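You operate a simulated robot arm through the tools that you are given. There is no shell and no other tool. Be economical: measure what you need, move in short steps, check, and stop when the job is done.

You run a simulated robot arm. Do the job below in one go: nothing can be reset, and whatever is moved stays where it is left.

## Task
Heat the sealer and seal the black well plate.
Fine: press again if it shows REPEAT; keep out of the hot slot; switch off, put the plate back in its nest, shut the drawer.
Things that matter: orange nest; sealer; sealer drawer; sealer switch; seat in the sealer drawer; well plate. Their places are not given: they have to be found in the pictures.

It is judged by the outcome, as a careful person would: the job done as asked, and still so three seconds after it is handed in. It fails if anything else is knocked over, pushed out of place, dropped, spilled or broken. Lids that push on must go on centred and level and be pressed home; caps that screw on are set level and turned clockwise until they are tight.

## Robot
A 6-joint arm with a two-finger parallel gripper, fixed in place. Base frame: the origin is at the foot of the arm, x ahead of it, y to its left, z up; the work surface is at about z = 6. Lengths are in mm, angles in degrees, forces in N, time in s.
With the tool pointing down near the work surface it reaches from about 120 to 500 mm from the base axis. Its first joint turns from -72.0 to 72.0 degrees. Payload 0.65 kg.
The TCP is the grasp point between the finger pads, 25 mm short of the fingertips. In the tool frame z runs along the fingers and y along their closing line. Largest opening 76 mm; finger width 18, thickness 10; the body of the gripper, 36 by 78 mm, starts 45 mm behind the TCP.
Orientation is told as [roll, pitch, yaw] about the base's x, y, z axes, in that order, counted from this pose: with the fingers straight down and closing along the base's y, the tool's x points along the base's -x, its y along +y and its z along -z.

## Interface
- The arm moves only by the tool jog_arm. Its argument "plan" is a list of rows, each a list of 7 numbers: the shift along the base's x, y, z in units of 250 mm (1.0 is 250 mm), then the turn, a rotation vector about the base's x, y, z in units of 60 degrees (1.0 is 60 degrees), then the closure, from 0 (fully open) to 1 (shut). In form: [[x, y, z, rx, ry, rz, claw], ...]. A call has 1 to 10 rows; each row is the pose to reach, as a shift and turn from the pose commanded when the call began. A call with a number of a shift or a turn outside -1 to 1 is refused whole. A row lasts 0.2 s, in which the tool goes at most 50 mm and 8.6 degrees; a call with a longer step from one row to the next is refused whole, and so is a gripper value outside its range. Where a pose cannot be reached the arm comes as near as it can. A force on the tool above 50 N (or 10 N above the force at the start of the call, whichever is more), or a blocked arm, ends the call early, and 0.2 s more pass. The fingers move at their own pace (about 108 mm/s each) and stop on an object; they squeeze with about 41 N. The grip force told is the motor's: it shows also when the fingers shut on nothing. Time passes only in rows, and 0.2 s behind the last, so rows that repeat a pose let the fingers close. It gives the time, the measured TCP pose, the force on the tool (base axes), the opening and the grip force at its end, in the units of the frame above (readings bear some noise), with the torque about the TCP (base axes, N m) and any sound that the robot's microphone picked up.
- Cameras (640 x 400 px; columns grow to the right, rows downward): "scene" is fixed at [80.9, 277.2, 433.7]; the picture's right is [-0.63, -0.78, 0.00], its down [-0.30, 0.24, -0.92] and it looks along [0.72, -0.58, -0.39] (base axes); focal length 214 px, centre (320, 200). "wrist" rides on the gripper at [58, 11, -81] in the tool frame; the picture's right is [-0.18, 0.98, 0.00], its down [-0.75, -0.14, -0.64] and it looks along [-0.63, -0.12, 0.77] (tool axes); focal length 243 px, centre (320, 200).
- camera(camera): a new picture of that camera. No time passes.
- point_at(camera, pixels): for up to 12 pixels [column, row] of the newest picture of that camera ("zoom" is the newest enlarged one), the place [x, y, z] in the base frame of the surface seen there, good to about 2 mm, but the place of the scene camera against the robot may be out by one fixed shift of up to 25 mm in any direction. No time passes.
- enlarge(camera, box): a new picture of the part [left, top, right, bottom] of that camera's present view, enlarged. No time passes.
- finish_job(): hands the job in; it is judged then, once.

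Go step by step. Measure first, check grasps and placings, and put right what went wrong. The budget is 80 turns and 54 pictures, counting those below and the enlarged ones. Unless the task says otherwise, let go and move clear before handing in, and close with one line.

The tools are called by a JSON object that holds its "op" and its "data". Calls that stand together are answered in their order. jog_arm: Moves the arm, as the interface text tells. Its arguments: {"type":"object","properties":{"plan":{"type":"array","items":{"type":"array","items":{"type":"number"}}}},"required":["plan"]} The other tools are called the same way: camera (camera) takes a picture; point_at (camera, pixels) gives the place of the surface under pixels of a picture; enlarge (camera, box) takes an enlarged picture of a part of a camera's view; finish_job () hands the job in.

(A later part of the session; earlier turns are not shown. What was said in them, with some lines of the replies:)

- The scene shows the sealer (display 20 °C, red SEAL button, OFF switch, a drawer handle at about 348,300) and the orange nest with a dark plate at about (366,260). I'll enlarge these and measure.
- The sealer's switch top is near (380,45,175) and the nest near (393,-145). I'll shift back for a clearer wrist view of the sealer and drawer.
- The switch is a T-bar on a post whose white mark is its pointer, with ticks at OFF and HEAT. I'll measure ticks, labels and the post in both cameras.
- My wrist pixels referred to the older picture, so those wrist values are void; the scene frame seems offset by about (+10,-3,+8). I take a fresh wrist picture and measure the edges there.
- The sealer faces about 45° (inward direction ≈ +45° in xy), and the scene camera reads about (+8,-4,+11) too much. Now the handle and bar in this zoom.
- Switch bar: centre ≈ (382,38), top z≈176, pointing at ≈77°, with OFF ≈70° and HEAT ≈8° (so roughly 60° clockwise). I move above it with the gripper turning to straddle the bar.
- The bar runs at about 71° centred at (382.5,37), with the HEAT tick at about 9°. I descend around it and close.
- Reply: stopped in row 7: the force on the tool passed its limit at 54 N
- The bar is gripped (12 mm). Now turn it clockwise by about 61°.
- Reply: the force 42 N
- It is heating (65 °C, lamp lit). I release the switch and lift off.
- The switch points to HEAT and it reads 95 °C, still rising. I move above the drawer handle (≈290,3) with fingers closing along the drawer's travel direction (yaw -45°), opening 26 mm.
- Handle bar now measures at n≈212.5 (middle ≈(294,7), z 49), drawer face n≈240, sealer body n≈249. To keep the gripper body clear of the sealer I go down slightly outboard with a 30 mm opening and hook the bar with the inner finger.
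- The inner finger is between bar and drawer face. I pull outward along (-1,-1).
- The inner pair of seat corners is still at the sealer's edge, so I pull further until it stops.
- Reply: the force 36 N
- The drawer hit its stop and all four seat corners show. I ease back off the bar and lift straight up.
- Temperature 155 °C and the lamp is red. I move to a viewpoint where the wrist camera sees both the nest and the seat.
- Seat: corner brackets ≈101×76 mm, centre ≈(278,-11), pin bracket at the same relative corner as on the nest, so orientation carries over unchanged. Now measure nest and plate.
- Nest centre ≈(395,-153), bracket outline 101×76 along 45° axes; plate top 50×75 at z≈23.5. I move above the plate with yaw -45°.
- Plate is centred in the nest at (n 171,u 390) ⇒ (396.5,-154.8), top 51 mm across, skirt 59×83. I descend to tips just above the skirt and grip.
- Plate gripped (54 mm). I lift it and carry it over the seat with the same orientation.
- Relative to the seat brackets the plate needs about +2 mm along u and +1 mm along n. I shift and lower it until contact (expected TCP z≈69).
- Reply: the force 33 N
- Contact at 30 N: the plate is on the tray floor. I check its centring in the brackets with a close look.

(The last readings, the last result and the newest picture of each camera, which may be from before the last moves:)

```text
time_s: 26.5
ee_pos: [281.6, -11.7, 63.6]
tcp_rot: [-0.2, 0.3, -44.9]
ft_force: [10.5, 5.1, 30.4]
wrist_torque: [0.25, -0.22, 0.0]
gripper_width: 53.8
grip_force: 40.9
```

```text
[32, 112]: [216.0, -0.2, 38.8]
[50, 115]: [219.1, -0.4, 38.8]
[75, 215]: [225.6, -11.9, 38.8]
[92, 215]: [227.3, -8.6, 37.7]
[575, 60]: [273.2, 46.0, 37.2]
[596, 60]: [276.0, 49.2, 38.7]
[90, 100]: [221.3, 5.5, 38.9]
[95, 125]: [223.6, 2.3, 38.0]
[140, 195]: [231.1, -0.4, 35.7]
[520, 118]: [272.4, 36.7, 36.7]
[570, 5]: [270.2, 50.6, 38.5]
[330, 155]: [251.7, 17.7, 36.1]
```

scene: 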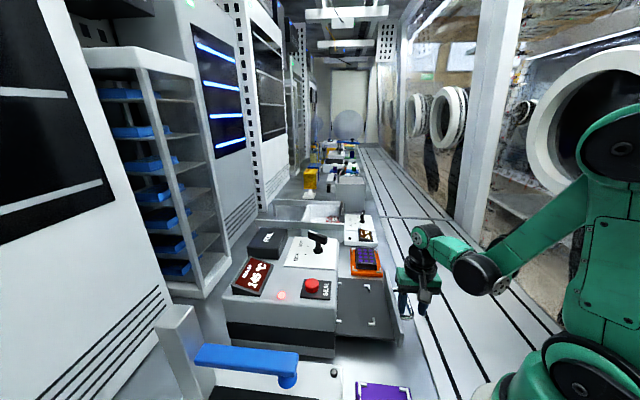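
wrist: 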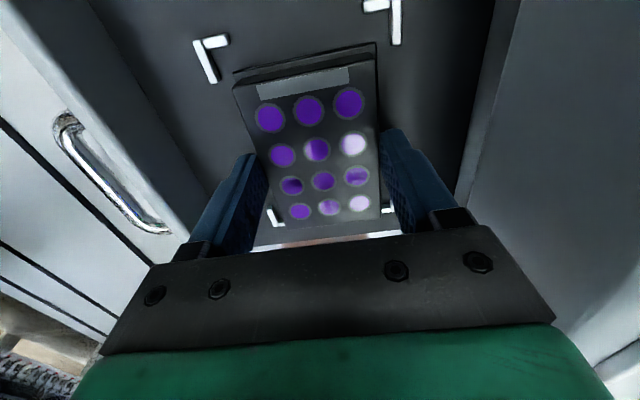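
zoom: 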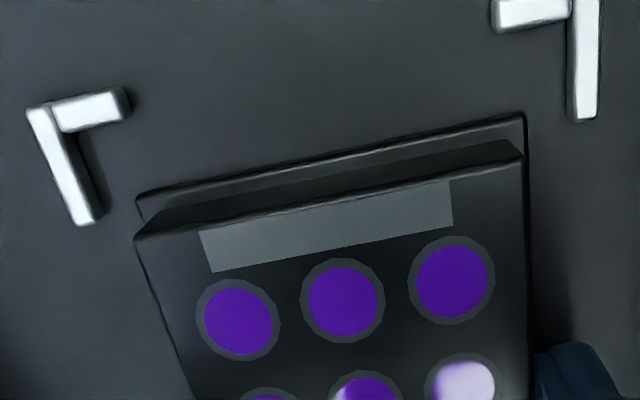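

Across (n) it is centred within 1 mm; along u it's about 2 mm too far. I lift a hair, shift -2 mm along u, set down, release and rise.

{"op": "jog_arm", "data": {"plan": [[0, 0, 0.02, 0, 0, 0, 0.6], [-0.0055, 0.0055, 0.02, 0, 0, 0, 0.6], [-0.0055, 0.0055, 0.008, 0, 0, 0, 0.6], [-0.0055, 0.0055, 0.003, 0, 0, 0, 0.6], [-0.0055, 0.0055, 0.003, 0, 0, 0, 0.15], [-0.0055, 0.0055, 0.003, 0, 0, 0, 0.13], [-0.0055, 0.0055, 0.1, 0, 0, 0, 0.13], [-0.0055, 0.0055, 0.25, 0, 0, 0, 0.13], [-0.0055, 0.0055, 0.42, 0, 0, 0, 0.13]]}}

{"op": "camera", "data": {"camera": "scene"}}

{"op": "enlarge", "data": {"camera": "scene", "box": [310, 240, 420, 330]}}

```text
time_s: 28.5
ee_pos: [279.3, -11.0, 172.5]
tcp_rot: [-0.3, 0.3, -44.9]
ft_force: [0.2, 0.9, 0.0]
wrist_torque: [-0.01, 0.02, 0.05]
gripper_width: 66.2
grip_force: 0.0
```

```text
17 pictures are left
```

scene: 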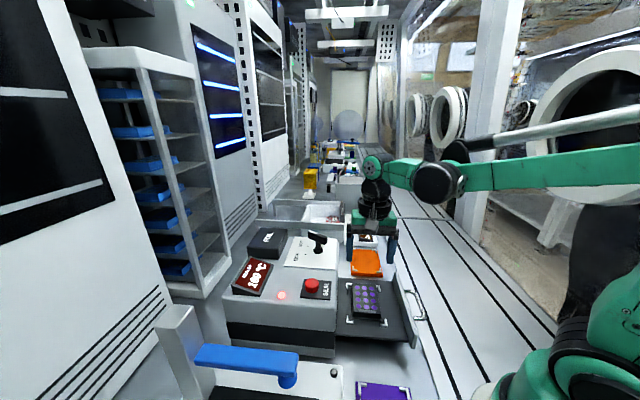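

```text
4.44 times, centred on (365, 285) of scene
```

zoom: 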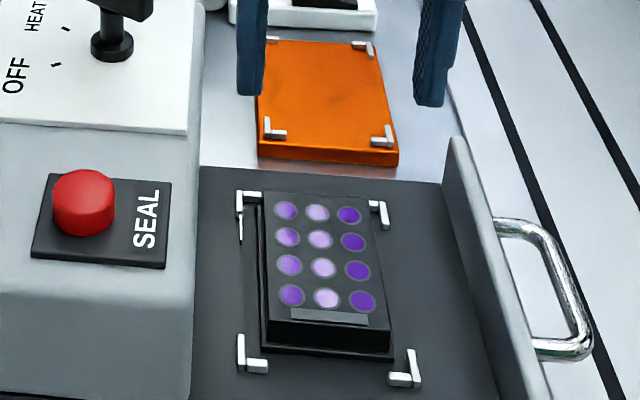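

The plate sits level within all four brackets and its nest is empty. Now I go outboard of the handle with closed fingers to push the drawer shut.

{"op": "jog_arm", "data": {"plan": [[-0.1, -0.095, 0, 0, 0, 0, 0.6], [-0.2, -0.19, 0, 0, 0, 0, 1], [-0.3, -0.285, 0, 0, 0, 0, 1], [-0.392, -0.372, 0, 0, 0, 0, 1], [-0.392, -0.372, -0.15, 0, 0, 0, 1], [-0.392, -0.372, -0.3, 0, 0, 0, 1], [-0.392, -0.372, -0.4, 0, 0, 0, 1], [-0.392, -0.372, -0.49, 0, 0, 0, 1], [-0.392, -0.372, -0.49, 0, 0, 0, 1]]}}

{"op": "camera", "data": {"camera": "wrist"}}

```text
time_s: 30.5
ee_pos: [182.6, -104.1, 45.8]
tcp_rot: [-0.4, 0.3, -44.8]
ft_force: [0.4, -0.4, -0.1]
wrist_torque: [-0.02, -0.03, 0.04]
gripper_width: 0.3
grip_force: 23.8
```

```text
15 pictures are left
```

wrist: 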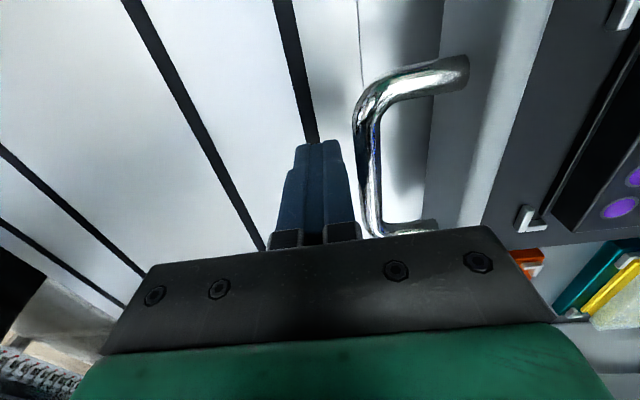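

Closed fingers are just outside the handle bar. I push the drawer in smoothly.

{"op": "jog_arm", "data": {"plan": [[0.025, 0.025, 0, 0, 0, 0, 1], [0.06, 0.06, 0, 0, 0, 0, 1], [0.1, 0.1, 0, 0, 0, 0, 1], [0.145, 0.145, 0, 0, 0, 0, 1], [0.19, 0.19, 0, 0, 0, 0, 1], [0.235, 0.235, 0, 0, 0, 0, 1], [0.28, 0.28, 0, 0, 0, 0, 1], [0.32, 0.32, 0, 0, 0, 0, 1], [0.355, 0.355, 0, 0, 0, 0, 1], [0.385, 0.385, 0, 0, 0, 0, 1]]}}

{"op": "jog_arm", "data": {"plan": [[0.01, 0.01, 0, 0, 0, 0, 1], [0.02, 0.02, 0, 0, 0, 0, 1], [0.03, 0.03, 0, 0, 0, 0, 1], [0.04, 0.04, 0, 0, 0, 0, 1]]}}

{"op": "camera", "data": {"camera": "scene"}}

```text
time_s: 32.7
ee_pos: [278.6, -8.0, 48.2]
tcp_rot: [-0.2, 0.3, -45.0]
ft_force: [0.0, 0.0, 0.6]
wrist_torque: [0.0, 0.0, 0.02]
gripper_width: 0.0
grip_force: 23.8
```

```text
time_s: 33.4
ee_pos: [279.4, -4.2, 46.3]
tcp_rot: [-1.2, 0.5, -45.2]
ft_force: [-8.8, -6.4, 8.4]
wrist_torque: [-0.02, -0.13, -0.12]
gripper_width: 0.1
grip_force: 23.9
stopped in row 3: the force on the tool passed its limit at 60 N (the readings are from after the stop); the commanded pose is now the measured one
```

```text
14 pictures are left
```

scene: 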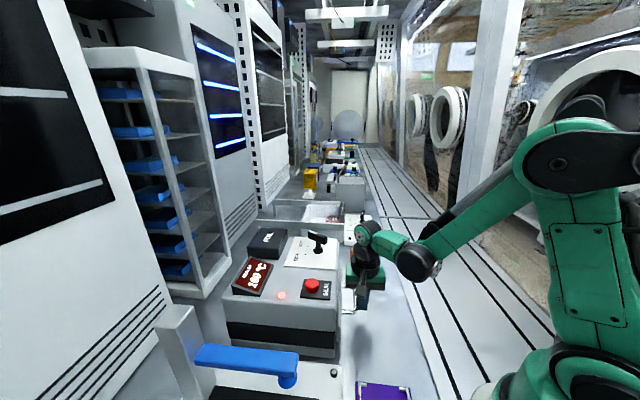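

The drawer stopped at its closed position (60 N stop at n≈195). I back off, rise and go over the SEAL button (≈(301,111), top z≈146).

{"op": "jog_arm", "data": {"plan": [[-0.04, -0.04, 0, 0, 0, 0, 1], [-0.04, -0.04, 0.15, 0, 0, 0, 1], [-0.04, -0.04, 0.33, 0, 0, 0, 1], [-0.04, -0.04, 0.5, 0, 0, 0, 1], [-0.04, -0.04, 0.66, 0, 0, 0, 1], [0.0, 0.12, 0.66, 0, 0, 0, 1], [0.04, 0.28, 0.66, 0, 0, 0, 1], [0.088, 0.42, 0.66, 0, 0, 0, 1], [0.088, 0.463, 0.6, 0, 0, 0, 1], [0.088, 0.463, 0.56, 0, 0, 0, 1]]}}

{"op": "camera", "data": {"camera": "wrist"}}

{"op": "enlarge", "data": {"camera": "scene", "box": [210, 210, 400, 330]}}

```text
time_s: 35.6
ee_pos: [305.8, 109.4, 188.6]
tcp_rot: [-0.9, 0.5, -45.1]
ft_force: [-0.3, -0.4, -0.1]
wrist_torque: [-0.01, 0.03, 0.0]
gripper_width: 0.1
grip_force: 23.5
```

```text
13 pictures are left
```

wrist: 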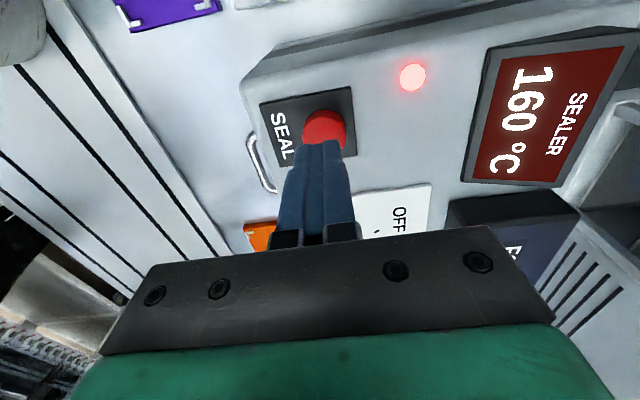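

```text
3.33 times, centred on (305, 270) of scene
```

zoom: 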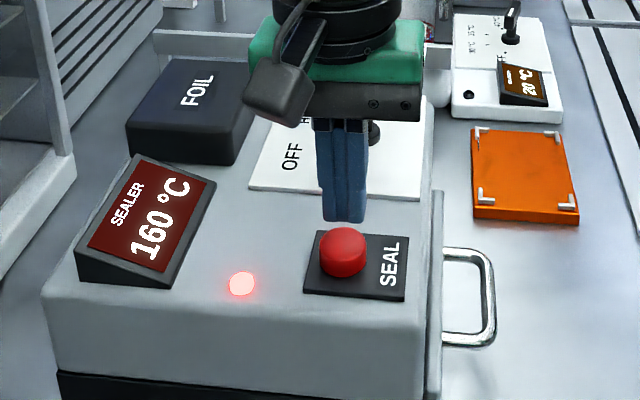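

{"op": "point_at", "data": {"camera": "wrist", "pixels": [[305, 125], [345, 125], [324, 110], [324, 125], [324, 137], [355, 156], [262, 105], [350, 88]]}}

```text
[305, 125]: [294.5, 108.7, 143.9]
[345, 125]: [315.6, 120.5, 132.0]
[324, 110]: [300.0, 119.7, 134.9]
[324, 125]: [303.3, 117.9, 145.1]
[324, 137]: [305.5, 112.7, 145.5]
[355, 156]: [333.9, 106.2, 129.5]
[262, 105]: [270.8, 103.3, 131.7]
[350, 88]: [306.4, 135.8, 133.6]
```

Button centre ≈(304,112), top z≈145. I press down in small steps and release.

{"op": "jog_arm", "data": {"plan": [[-0.006, 0.011, -0.04, 0, 0, 0, 1], [-0.006, 0.011, -0.07, 0, 0, 0, 1], [-0.006, 0.011, -0.08, 0, 0, 0, 1], [-0.006, 0.011, -0.09, 0, 0, 0, 1], [-0.006, 0.011, -0.1, 0, 0, 0, 1]]}}

{"op": "enlarge", "data": {"camera": "scene", "box": [210, 210, 400, 330]}}

```text
time_s: 36.8
ee_pos: [301.3, 115.4, 165.8]
tcp_rot: [-1.1, 0.4, -45.1]
ft_force: [-2.3, 0.1, 23.5]
wrist_torque: [-0.13, -0.09, -0.11]
gripper_width: 0.0
grip_force: 23.8
heard: click
stopped in row 5: the force on the tool passed its limit at 68 N (the readings are from after the stop); the commanded pose is now the measured one
```

```text
3.33 times, centred on (305, 270) of scene
```

zoom: 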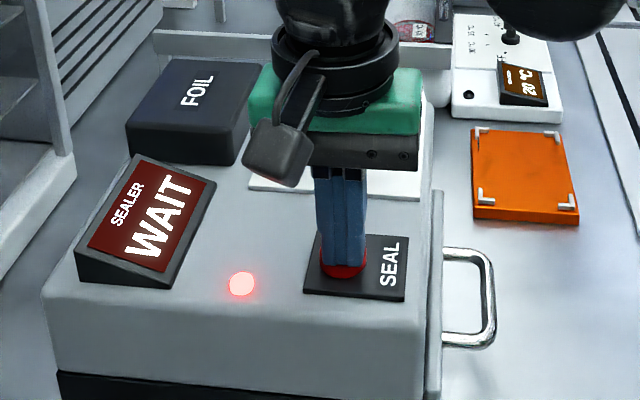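

A click, and the display shows WAIT. I rise off the button and let time pass.

{"op": "jog_arm", "data": {"plan": [[0, 0, 0.06, 0, 0, 0, 1], [0, 0, 0.1, 0, 0, 0, 1], [0, 0, 0.1, 0, 0, 0, 1], [0, 0, 0.1, 0, 0, 0, 1], [0, 0, 0.1, 0, 0, 0, 1], [0, 0, 0.1, 0, 0, 0, 1], [0, 0, 0.1, 0, 0, 0, 1], [0, 0, 0.1, 0, 0, 0, 1], [0, 0, 0.1, 0, 0, 0, 1], [0, 0, 0.1, 0, 0, 0, 1]]}}

{"op": "jog_arm", "data": {"plan": [[0, 0, 0, 0, 0, 0, 1], [0, 0, 0, 0, 0, 0, 1], [0, 0, 0, 0, 0, 0, 1], [0, 0, 0, 0, 0, 0, 1], [0, 0, 0, 0, 0, 0, 1], [0, 0, 0, 0, 0, 0, 1], [0, 0, 0, 0, 0, 0, 1], [0, 0, 0, 0, 0, 0, 1], [0, 0, 0, 0, 0, 0, 1], [0, 0, 0, 0, 0, 0, 1]]}}

{"op": "enlarge", "data": {"camera": "scene", "box": [210, 210, 400, 330]}}

```text
time_s: 39.0
ee_pos: [301.8, 113.7, 191.7]
tcp_rot: [-1.1, 0.5, -45.2]
ft_force: [0.7, 0.8, 0.8]
wrist_torque: [0.02, 0.01, 0.01]
gripper_width: 0.1
grip_force: 23.3
```

```text
time_s: 41.2
ee_pos: [300.4, 114.3, 190.7]
tcp_rot: [-1.1, 0.5, -45.2]
ft_force: [0.4, -0.2, 0.1]
wrist_torque: [-0.02, -0.02, 0.01]
gripper_width: 0.1
grip_force: 23.7
```

```text
3.33 times, centred on (305, 270) of scene
```

zoom: 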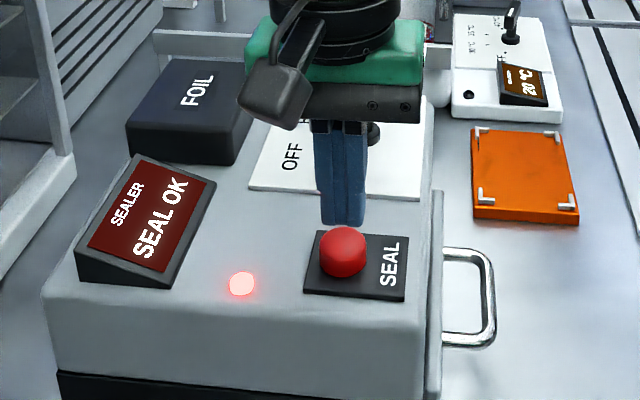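

SEAL OK. Now switch off: move over the switch bar (384.7,35.5), yaw 11°, as I left it.

{"op": "jog_arm", "data": {"plan": [[0, 0, 0.15, 0, 0, 0.0, 0.2], [0, 0, 0.28, 0, 0, 0.13, 0.2], [0.06, -0.06, 0.3, 0, 0, 0.26, 0.2], [0.12, -0.12, 0.3, 0, 0, 0.39, 0.2], [0.18, -0.18, 0.3, 0, 0, 0.52, 0.2], [0.24, -0.24, 0.3, 0, 0, 0.65, 0.2], [0.3, -0.29, 0.3, 0, 0, 0.78, 0.2], [0.334, -0.32, 0.3, 0, 0, 0.9, 0.2], [0.334, -0.32, 0.25, 0, 0, 0.938, 0.2], [0.334, -0.32, 0.25, 0, 0, 0.938, 0.2]]}}

{"op": "camera", "data": {"camera": "wrist"}}

```text
time_s: 43.4
ee_pos: [383.4, 34.2, 252.2]
tcp_rot: [-1.1, 0.4, 11.2]
ft_force: [-0.5, 0.8, 0.2]
wrist_torque: [-0.04, -0.02, -0.02]
gripper_width: 60.8
grip_force: 0.0
```

```text
9 pictures are left
```

wrist: 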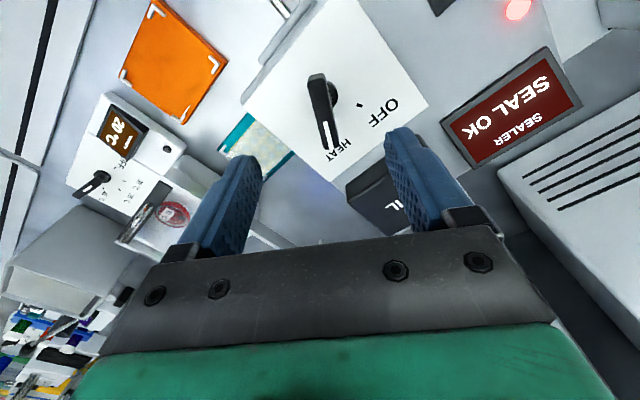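

{"op": "point_at", "data": {"camera": "wrist", "pixels": [[314, 80], [321, 112], [328, 143], [362, 104], [337, 147], [333, 92]]}}

```text
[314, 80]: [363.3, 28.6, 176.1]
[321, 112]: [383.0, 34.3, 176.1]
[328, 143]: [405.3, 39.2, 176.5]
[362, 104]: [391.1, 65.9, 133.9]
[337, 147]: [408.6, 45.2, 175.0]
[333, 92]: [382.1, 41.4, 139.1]
```

{"op": "jog_arm", "data": {"plan": [[0, 0, -0.1, 0, 0, 0.03, 0.2], [0, 0, -0.2, 0, 0, 0.03, 0.2], [0, 0, -0.28, 0, 0, 0.03, 0.2], [0, 0, -0.32, 0, 0, 0.03, 0.2], [0, 0, -0.32, 0, 0, 0.03, 0.6], [0, 0, -0.32, 0, 0, 0.03, 0.85], [0, 0, -0.32, 0, 0, 0.03, 0.85]]}}

{"op": "jog_arm", "data": {"plan": [[0, 0, 0, 0, 0, 0.12, 0.9], [0, 0, 0, 0, 0, 0.24, 0.9], [0, 0, 0, 0, 0, 0.36, 0.9], [0, 0, 0, 0, 0, 0.48, 0.9], [0, 0, 0, 0, 0, 0.6, 0.9], [0, 0, 0, 0, 0, 0.72, 0.9], [0, 0, 0, 0, 0, 0.84, 0.9], [0, 0, 0, 0, 0, 0.94, 0.9], [0, 0, 0, 0, 0, 0.99, 0.9], [0, 0, 0, 0, 0, 0.99, 0.9]]}}

{"op": "enlarge", "data": {"camera": "scene", "box": [210, 210, 400, 330]}}

```text
time_s: 45.0
ee_pos: [384.7, 33.6, 173.2]
tcp_rot: [-1.0, 0.6, 12.9]
ft_force: [-1.8, 2.6, -1.2]
wrist_torque: [0.05, 0.01, 0.01]
gripper_width: 14.0
grip_force: 1.6
```

```text
time_s: 47.2
ee_pos: [385.4, 33.8, 172.5]
tcp_rot: [-1.1, 0.5, 72.4]
ft_force: [-7.7, 9.9, -3.7]
wrist_torque: [0.23, 0.15, -0.01]
gripper_width: 16.0
grip_force: 5.7
```

```text
3.33 times, centred on (305, 270) of scene
```

zoom: 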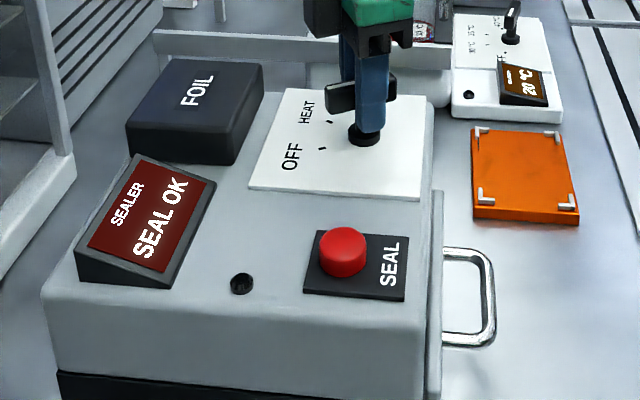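

The lamp is out: the heater is off. I release, lift and turn back towards the handle pose in two legs.

{"op": "jog_arm", "data": {"plan": [[0, 0, 0, 0, 0, 0, 0.5], [0, 0, 0, 0, 0, 0, 0.2], [0, 0, 0.15, 0, 0, 0, 0.2], [0, 0, 0.32, 0, 0, -0.13, 0.2], [0, 0, 0.4, 0, 0, -0.27, 0.2], [0, 0, 0.4, 0, 0, -0.41, 0.2], [0, 0, 0.4, 0, 0, -0.55, 0.2], [0, 0, 0.4, 0, 0, -0.69, 0.4], [0, 0, 0.4, 0, 0, -0.83, 0.6], [0, 0, 0.4, 0, 0, -0.97, 0.6]]}}

{"op": "jog_arm", "data": {"plan": [[-0.05, -0.017, 0, 0, 0, -0.13, 0.6], [-0.1, -0.034, 0, 0, 0, -0.26, 0.6], [-0.16, -0.055, 0, 0, 0, -0.39, 0.6], [-0.22, -0.075, 0, 0, 0, -0.52, 0.6], [-0.28, -0.095, 0, 0, 0, -0.65, 0.6], [-0.34, -0.115, -0.05, 0, 0, -0.78, 0.6], [-0.384, -0.133, -0.2, 0, 0, -0.91, 0.6], [-0.384, -0.133, -0.35, 0, 0, -0.985, 0.6], [-0.384, -0.133, -0.52, 0, 0, -0.985, 0.6], [-0.384, -0.133, -0.52, 0, 0, -0.985, 0.6]]}}

{"op": "camera", "data": {"camera": "wrist"}}

```text
time_s: 49.4
ee_pos: [384.4, 34.1, 272.4]
tcp_rot: [-1.1, 0.5, 13.9]
ft_force: [-0.3, -0.2, 0.4]
wrist_torque: [0.0, -0.03, -0.01]
gripper_width: 30.5
grip_force: 0.2
```

```text
time_s: 51.6
ee_pos: [290.9, 3.3, 141.8]
tcp_rot: [-1.1, 0.5, -44.9]
ft_force: [0.0, 0.5, 0.3]
wrist_torque: [0.0, 0.01, 0.0]
gripper_width: 30.4
grip_force: 0.1
```

```text
7 pictures are left
```

wrist: 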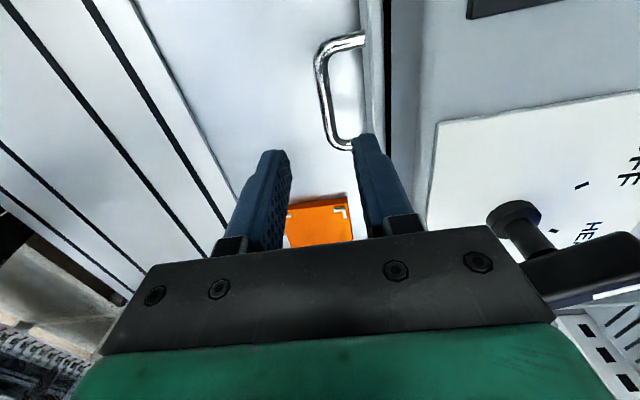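

Same geometry as before; I descend to hook the bar, then pull out to the stop.

{"op": "jog_arm", "data": {"plan": [[-0.002, -0.002, -0.1, 0.016, -0.008, 0, 0.6], [-0.002, -0.002, -0.2, 0.016, -0.008, 0, 0.6], [-0.002, -0.002, -0.3, 0.016, -0.008, 0, 0.6], [-0.002, -0.002, -0.38, 0.016, -0.008, 0, 0.6], [-0.002, -0.002, -0.38, 0.016, -0.008, 0, 0.6]]}}

{"op": "jog_arm", "data": {"plan": [[-0.025, -0.025, 0, 0, 0, 0, 0.6], [-0.06, -0.06, 0, 0, 0, 0, 0.6], [-0.1, -0.1, 0, 0, 0, 0, 0.6], [-0.145, -0.145, 0, 0, 0, 0, 0.6], [-0.19, -0.19, 0, 0, 0, 0, 0.6], [-0.235, -0.235, 0, 0, 0, 0, 0.6], [-0.28, -0.28, 0, 0, 0, 0, 0.6], [-0.32, -0.32, 0, 0, 0, 0, 0.6], [-0.35, -0.35, 0, 0, 0, 0, 0.6], [-0.37, -0.37, 0, 0, 0, 0, 0.6]]}}

{"op": "jog_arm", "data": {"plan": [[-0.015, -0.015, 0, 0, 0, 0, 0.6], [-0.03, -0.03, 0, 0, 0, 0, 0.6], [-0.045, -0.045, 0, 0, 0, 0, 0.6], [-0.06, -0.06, 0, 0, 0, 0, 0.6]]}}

```text
time_s: 52.8
ee_pos: [289.0, -0.4, 46.9]
tcp_rot: [-0.1, 0.9, -44.9]
ft_force: [-0.2, -0.1, -0.1]
wrist_torque: [0.01, -0.03, 0.0]
gripper_width: 30.4
grip_force: 0.0
```

```text
time_s: 55.0
ee_pos: [195.1, -92.5, 46.9]
tcp_rot: [-0.1, 1.0, -45.0]
ft_force: [-0.4, 0.2, -0.4]
wrist_torque: [-0.01, -0.02, -0.02]
gripper_width: 30.7
grip_force: 0.2
```

```text
time_s: 56.0
ee_pos: [181.7, -105.9, 47.7]
tcp_rot: [0.2, 0.9, -44.9]
ft_force: [22.8, 22.6, -11.9]
wrist_torque: [-0.15, 0.1, -0.28]
gripper_width: 56.1
grip_force: 15.6
```

Drawer is at its stop again. I relieve, lift, and move over the plate with the gripper open.

{"op": "jog_arm", "data": {"plan": [[0.03, 0.03, 0, 0, 0, 0, 0.6], [0.05, 0.05, 0, 0, 0, 0, 0.6], [0.05, 0.05, 0, 0, 0, 0, 0.6], [0.05, 0.05, 0.15, 0, 0, 0, 0.6], [0.05, 0.05, 0.33, 0, 0, 0, 0.6], [0.05, 0.05, 0.5, 0, 0, 0, 0.6], [0.17, 0.16, 0.5, 0, 0, 0, 0.13], [0.29, 0.275, 0.5, 0, 0, 0, 0.13], [0.398, 0.377, 0.5, 0, 0, 0, 0.13], [0.398, 0.377, 0.42, 0, -0.015, 0, 0.13]]}}

{"op": "camera", "data": {"camera": "wrist"}}

```text
time_s: 58.2
ee_pos: [276.8, -10.9, 150.9]
tcp_rot: [0.6, 0.2, -45.0]
ft_force: [0.3, 0.7, 0.3]
wrist_torque: [-0.01, 0.02, -0.01]
gripper_width: 66.0
grip_force: 0.1
```

```text
6 pictures are left
```

wrist: 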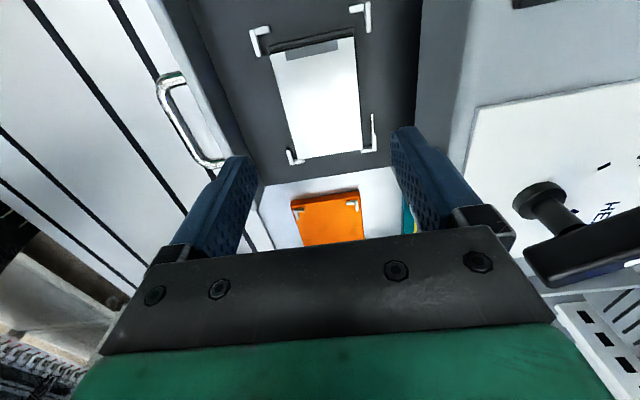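

Foil is on the plate (white film). I check its position before gripping.

{"op": "point_at", "data": {"camera": "wrist", "pixels": [[271, 60], [352, 40], [300, 157], [362, 150], [270, 46], [352, 28], [251, 32], [369, 4], [288, 164], [376, 150], [330, 100]]}}

```text
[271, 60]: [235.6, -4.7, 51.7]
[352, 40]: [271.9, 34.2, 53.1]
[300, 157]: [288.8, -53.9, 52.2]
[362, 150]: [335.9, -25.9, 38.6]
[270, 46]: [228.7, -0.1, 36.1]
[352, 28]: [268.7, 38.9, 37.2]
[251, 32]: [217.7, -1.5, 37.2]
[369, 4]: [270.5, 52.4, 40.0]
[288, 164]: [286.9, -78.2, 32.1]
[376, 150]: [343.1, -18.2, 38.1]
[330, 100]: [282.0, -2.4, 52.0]
```

Plate centred at ≈(280.4,-11), matching the gripper. I descend, grip and lift slightly.

{"op": "jog_arm", "data": {"plan": [[0, 0.002, -0.1, 0, 0, 0, 0.13], [0, 0.002, -0.2, 0, 0, 0, 0.13], [0, 0.002, -0.28, 0, 0, 0, 0.13], [0, 0.002, -0.34, 0, 0, 0, 0.13], [0, 0.002, -0.34, 0, 0, 0, 0.4], [0, 0.002, -0.34, 0, 0, 0, 0.6], [0, 0.002, -0.34, 0, 0, 0, 0.6]]}}

```text
time_s: 59.8
ee_pos: [278.6, -12.0, 67.5]
tcp_rot: [0.6, 0.2, -45.0]
ft_force: [0.6, 0.4, 0.3]
wrist_torque: [0.0, -0.01, 0.0]
gripper_width: 54.0
grip_force: 41.1
```

Gripped (54 mm). Lift and carry back over the orange nest.

{"op": "jog_arm", "data": {"plan": [[0, 0, 0.04, 0, 0, 0, 0.6], [0, 0, 0.14, 0, 0, 0, 0.6], [0, 0, 0.26, 0, 0, 0, 0.6], [0, 0, 0.3, 0, 0, 0, 0.6], [0.1, -0.123, 0.3, 0, 0, 0, 0.6], [0.2, -0.246, 0.3, 0, 0, 0, 0.6], [0.3, -0.37, 0.3, 0, 0, 0, 0.6], [0.4, -0.493, 0.25, 0, 0, 0, 0.6], [0.464, -0.572, 0.15, 0, 0, 0, 0.6], [0.464, -0.572, 0.05, 0, 0, 0, 0.6]]}}

{"op": "camera", "data": {"camera": "wrist"}}

```text
time_s: 62.0
ee_pos: [395.9, -156.2, 77.6]
tcp_rot: [0.6, 0.3, -44.9]
ft_force: [0.0, -0.5, -0.8]
wrist_torque: [0.0, 0.02, -0.03]
gripper_width: 53.7
grip_force: 40.8
```

```text
5 pictures are left
```

wrist: 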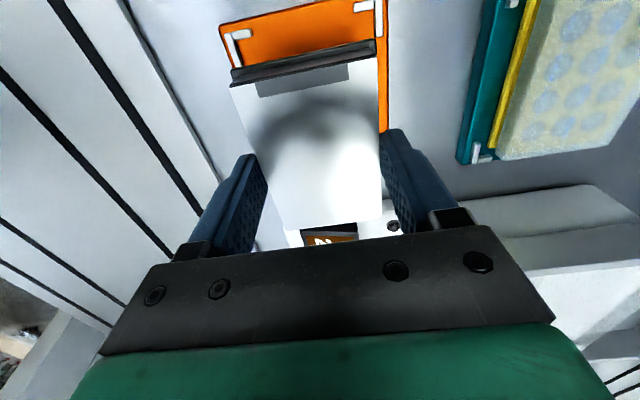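

{"op": "point_at", "data": {"camera": "wrist", "pixels": [[226, 36], [248, 34], [237, 64], [382, 3], [378, 30], [357, 8], [232, 72], [374, 42], [231, 87], [375, 57], [230, 48], [385, 20]]}}

```text
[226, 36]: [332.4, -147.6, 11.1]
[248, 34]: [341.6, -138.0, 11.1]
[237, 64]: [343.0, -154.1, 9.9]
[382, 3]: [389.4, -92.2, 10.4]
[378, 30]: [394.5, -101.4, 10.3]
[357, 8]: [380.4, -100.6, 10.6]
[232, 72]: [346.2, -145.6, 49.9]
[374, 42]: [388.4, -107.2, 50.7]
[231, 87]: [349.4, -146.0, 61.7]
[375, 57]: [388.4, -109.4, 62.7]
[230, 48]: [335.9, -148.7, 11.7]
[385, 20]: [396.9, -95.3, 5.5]
```

Centring over the nest is within a millimetre (n 170.3 vs 170.4, u gap as originally). I lower until contact.

{"op": "jog_arm", "data": {"plan": [[0, 0, -0.07, 0, 0, 0, 0.6], [0, 0, -0.12, 0, 0, 0, 0.6], [0, 0, -0.132, 0, 0, 0, 0.6], [0, 0, -0.14, 0, 0, 0, 0.6], [0, 0, -0.14, 0, 0, 0, 0.6]]}}

```text
time_s: 63.2
ee_pos: [394.6, -155.4, 44.2]
tcp_rot: [0.6, 0.2, -45.0]
ft_force: [0.3, 0.4, -0.3]
wrist_torque: [-0.02, 0.0, 0.0]
gripper_width: 53.9
grip_force: 41.4
```

{"op": "jog_arm", "data": {"plan": [[0, 0, -0.005, 0, 0, 0, 0.6], [0, 0, -0.01, 0, 0, 0, 0.6], [0, 0, -0.01, 0, 0, 0, 0.6]]}}

```text
time_s: 64.0
ee_pos: [396.4, -154.9, 43.3]
tcp_rot: [0.7, 0.2, -44.9]
ft_force: [0.1, -0.6, 0.4]
wrist_torque: [0.0, 0.01, 0.0]
gripper_width: 54.1
grip_force: 41.0
```

{"op": "jog_arm", "data": {"plan": [[0, 0, -0.006, 0, 0, 0, 0.6], [0, 0, -0.012, 0, 0, 0, 0.6], [0, 0, -0.012, 0, 0, 0, 0.6]]}}

```text
time_s: 64.8
ee_pos: [396.3, -155.3, 38.9]
tcp_rot: [0.7, 0.1, -44.9]
ft_force: [-0.5, 0.0, 0.0]
wrist_torque: [-0.01, -0.02, 0.03]
gripper_width: 53.7
grip_force: 41.5
```

No contact yet; keep creeping.

{"op": "jog_arm", "data": {"plan": [[0, 0, -0.006, 0, 0, 0, 0.6], [0, 0, -0.012, 0, 0, 0, 0.6], [0, 0, -0.012, 0, 0, 0, 0.6]]}}

```text
time_s: 65.6
ee_pos: [395.5, -155.3, 37.6]
tcp_rot: [0.6, 0.1, -45.0]
ft_force: [3.1, -0.6, 29.9]
wrist_torque: [-0.09, 0.02, -0.01]
gripper_width: 53.7
grip_force: 41.4
```

Contact (30 N): seated. I relieve a little, release, and rise.

{"op": "jog_arm", "data": {"plan": [[0, 0, 0.006, 0, 0, 0, 0.6], [0, 0, 0.006, 0, 0, 0, 0.3], [0, 0, 0.006, 0, 0, 0, 0.13], [0, 0, 0.1, 0, 0, 0, 0.13], [0, 0, 0.25, 0, 0, 0, 0.13], [0, 0, 0.4, 0, 0, 0, 0.13], [0, 0, 0.55, 0, 0, 0, 0.13]]}}

{"op": "enlarge", "data": {"camera": "scene", "box": [280, 210, 430, 330]}}

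```text
time_s: 67.2
ee_pos: [394.4, -157.0, 174.1]
tcp_rot: [0.6, 0.1, -45.0]
ft_force: [-0.2, 0.0, 0.4]
wrist_torque: [0.0, -0.01, 0.04]
gripper_width: 66.2
grip_force: 0.0
```

```text
3.33 times, centred on (355, 270) of scene
```

zoom: 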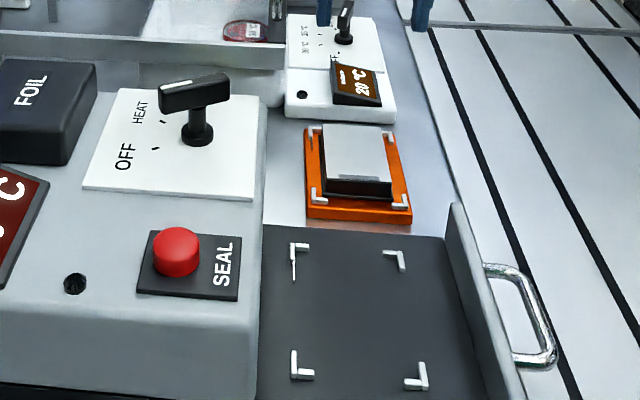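

The sealed plate sits in the orange nest and the switch is at OFF. Now back outboard of the handle with closed fingers.

{"op": "jog_arm", "data": {"plan": [[-0.15, 0.035, 0, 0, 0, 0, 1], [-0.3, 0.07, 0, 0, 0, 0, 1], [-0.45, 0.104, 0, 0, 0, 0, 1], [-0.6, 0.139, 0, 0, 0, 0, 1], [-0.74, 0.17, 0, 0, 0, 0, 1], [-0.856, 0.198, 0, 0, 0, 0, 1], [-0.856, 0.198, -0.17, 0, 0, 0, 1], [-0.856, 0.198, -0.34, 0, 0, 0, 1], [-0.856, 0.198, -0.505, 0, 0, 0, 1], [-0.856, 0.198, -0.505, 0, 0, 0, 1]]}}

{"op": "camera", "data": {"camera": "wrist"}}

```text
time_s: 69.4
ee_pos: [184.6, -105.3, 49.1]
tcp_rot: [0.6, 0.2, -45.0]
ft_force: [0.3, -0.2, 0.6]
wrist_torque: [0.03, -0.01, -0.02]
gripper_width: 0.0
grip_force: 23.4
```

```text
3 pictures are left
```

wrist: 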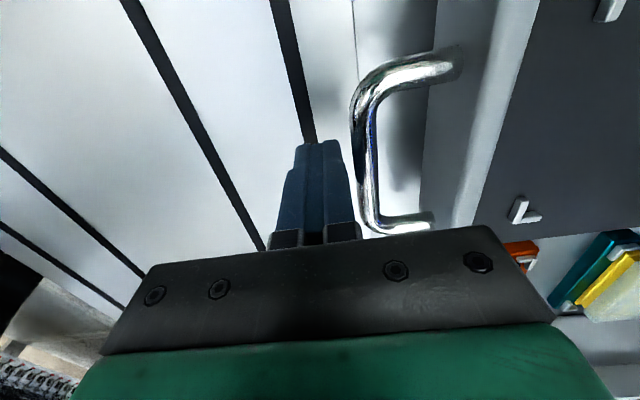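

The fingers are outside the bar as before. Push the drawer shut.

{"op": "jog_arm", "data": {"plan": [[0.025, 0.025, 0, 0, 0, 0, 1], [0.06, 0.06, 0, 0, 0, 0, 1], [0.1, 0.1, 0, 0, 0, 0, 1], [0.145, 0.145, 0, 0, 0, 0, 1], [0.19, 0.19, 0, 0, 0, 0, 1], [0.235, 0.235, 0, 0, 0, 0, 1], [0.28, 0.28, 0, 0, 0, 0, 1], [0.32, 0.32, 0, 0, 0, 0, 1], [0.355, 0.355, 0, 0, 0, 0, 1], [0.38, 0.38, 0, 0, 0, 0, 1]]}}

{"op": "jog_arm", "data": {"plan": [[0.01, 0.01, 0, 0, 0, 0, 1], [0.02, 0.02, 0, 0, 0, 0, 1], [0.03, 0.03, 0, 0, 0, 0, 1], [0.04, 0.04, 0, 0, 0, 0, 1]]}}

```text
time_s: 71.6
ee_pos: [279.7, -9.5, 48.8]
tcp_rot: [0.6, 0.3, -44.9]
ft_force: [0.4, -0.3, -0.8]
wrist_torque: [0.0, -0.03, -0.03]
gripper_width: 0.2
grip_force: 23.2
```

```text
time_s: 72.5
ee_pos: [283.5, -6.9, 48.5]
tcp_rot: [-0.2, 0.1, -45.3]
ft_force: [-6.0, -6.0, 18.5]
wrist_torque: [0.1, -0.23, -0.02]
gripper_width: 0.0
grip_force: 23.3
stopped in row 4: the force on the tool passed its limit at 60 N (the readings are from after the stop); the commanded pose is now the measured one
```

The drawer stopped shut at the same place (n≈195). I back off, rise clear and take a last look.

{"op": "jog_arm", "data": {"plan": [[-0.04, -0.04, 0, 0, 0, 0, 1], [-0.06, -0.06, 0.1, 0, 0, 0, 1], [-0.06, -0.06, 0.28, 0, 0, 0, 1], [-0.06, -0.06, 0.46, 0, 0, 0, 1], [-0.12, -0.12, 0.6, 0, 0, 0, 1], [-0.2, -0.2, 0.7, 0, 0, 0, 1], [-0.28, -0.28, 0.7, 0, 0, 0, 0.8], [-0.28, -0.28, 0.7, 0, 0, 0, 0.8]]}}

{"op": "enlarge", "data": {"camera": "scene", "box": [210, 200, 420, 340]}}

```text
time_s: 74.3
ee_pos: [214.8, -76.3, 224.6]
tcp_rot: [-0.1, 0.1, -45.5]
ft_force: [-0.1, -0.3, -0.3]
wrist_torque: [0.01, -0.01, -0.01]
gripper_width: 15.2
grip_force: 0.0
```

```text
2.86 times, centred on (315, 270) of scene
```

zoom: 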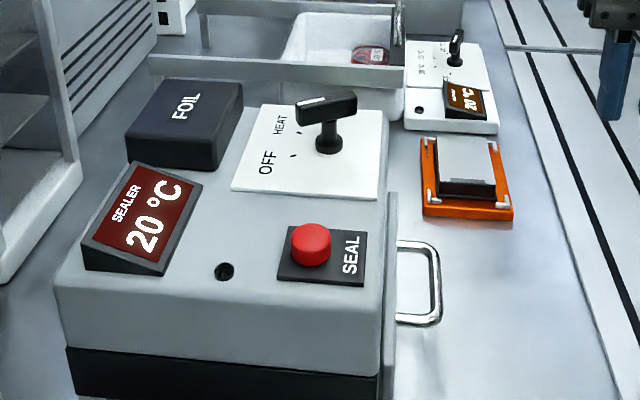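

The last picture shows the display back at 20 °C, the lamp out and the switch at OFF. The drawer is shut, the sealed plate is in the orange nest, and the arm is clear, so I hand in.

{"op": "finish_job", "data": {}}

```text
The job is handed in.
```

The black well plate is sealed (the sealer showed SEAL OK on the first press, so no repeat was needed) and back in its orange nest, with the sealer switched off and its drawer shut.
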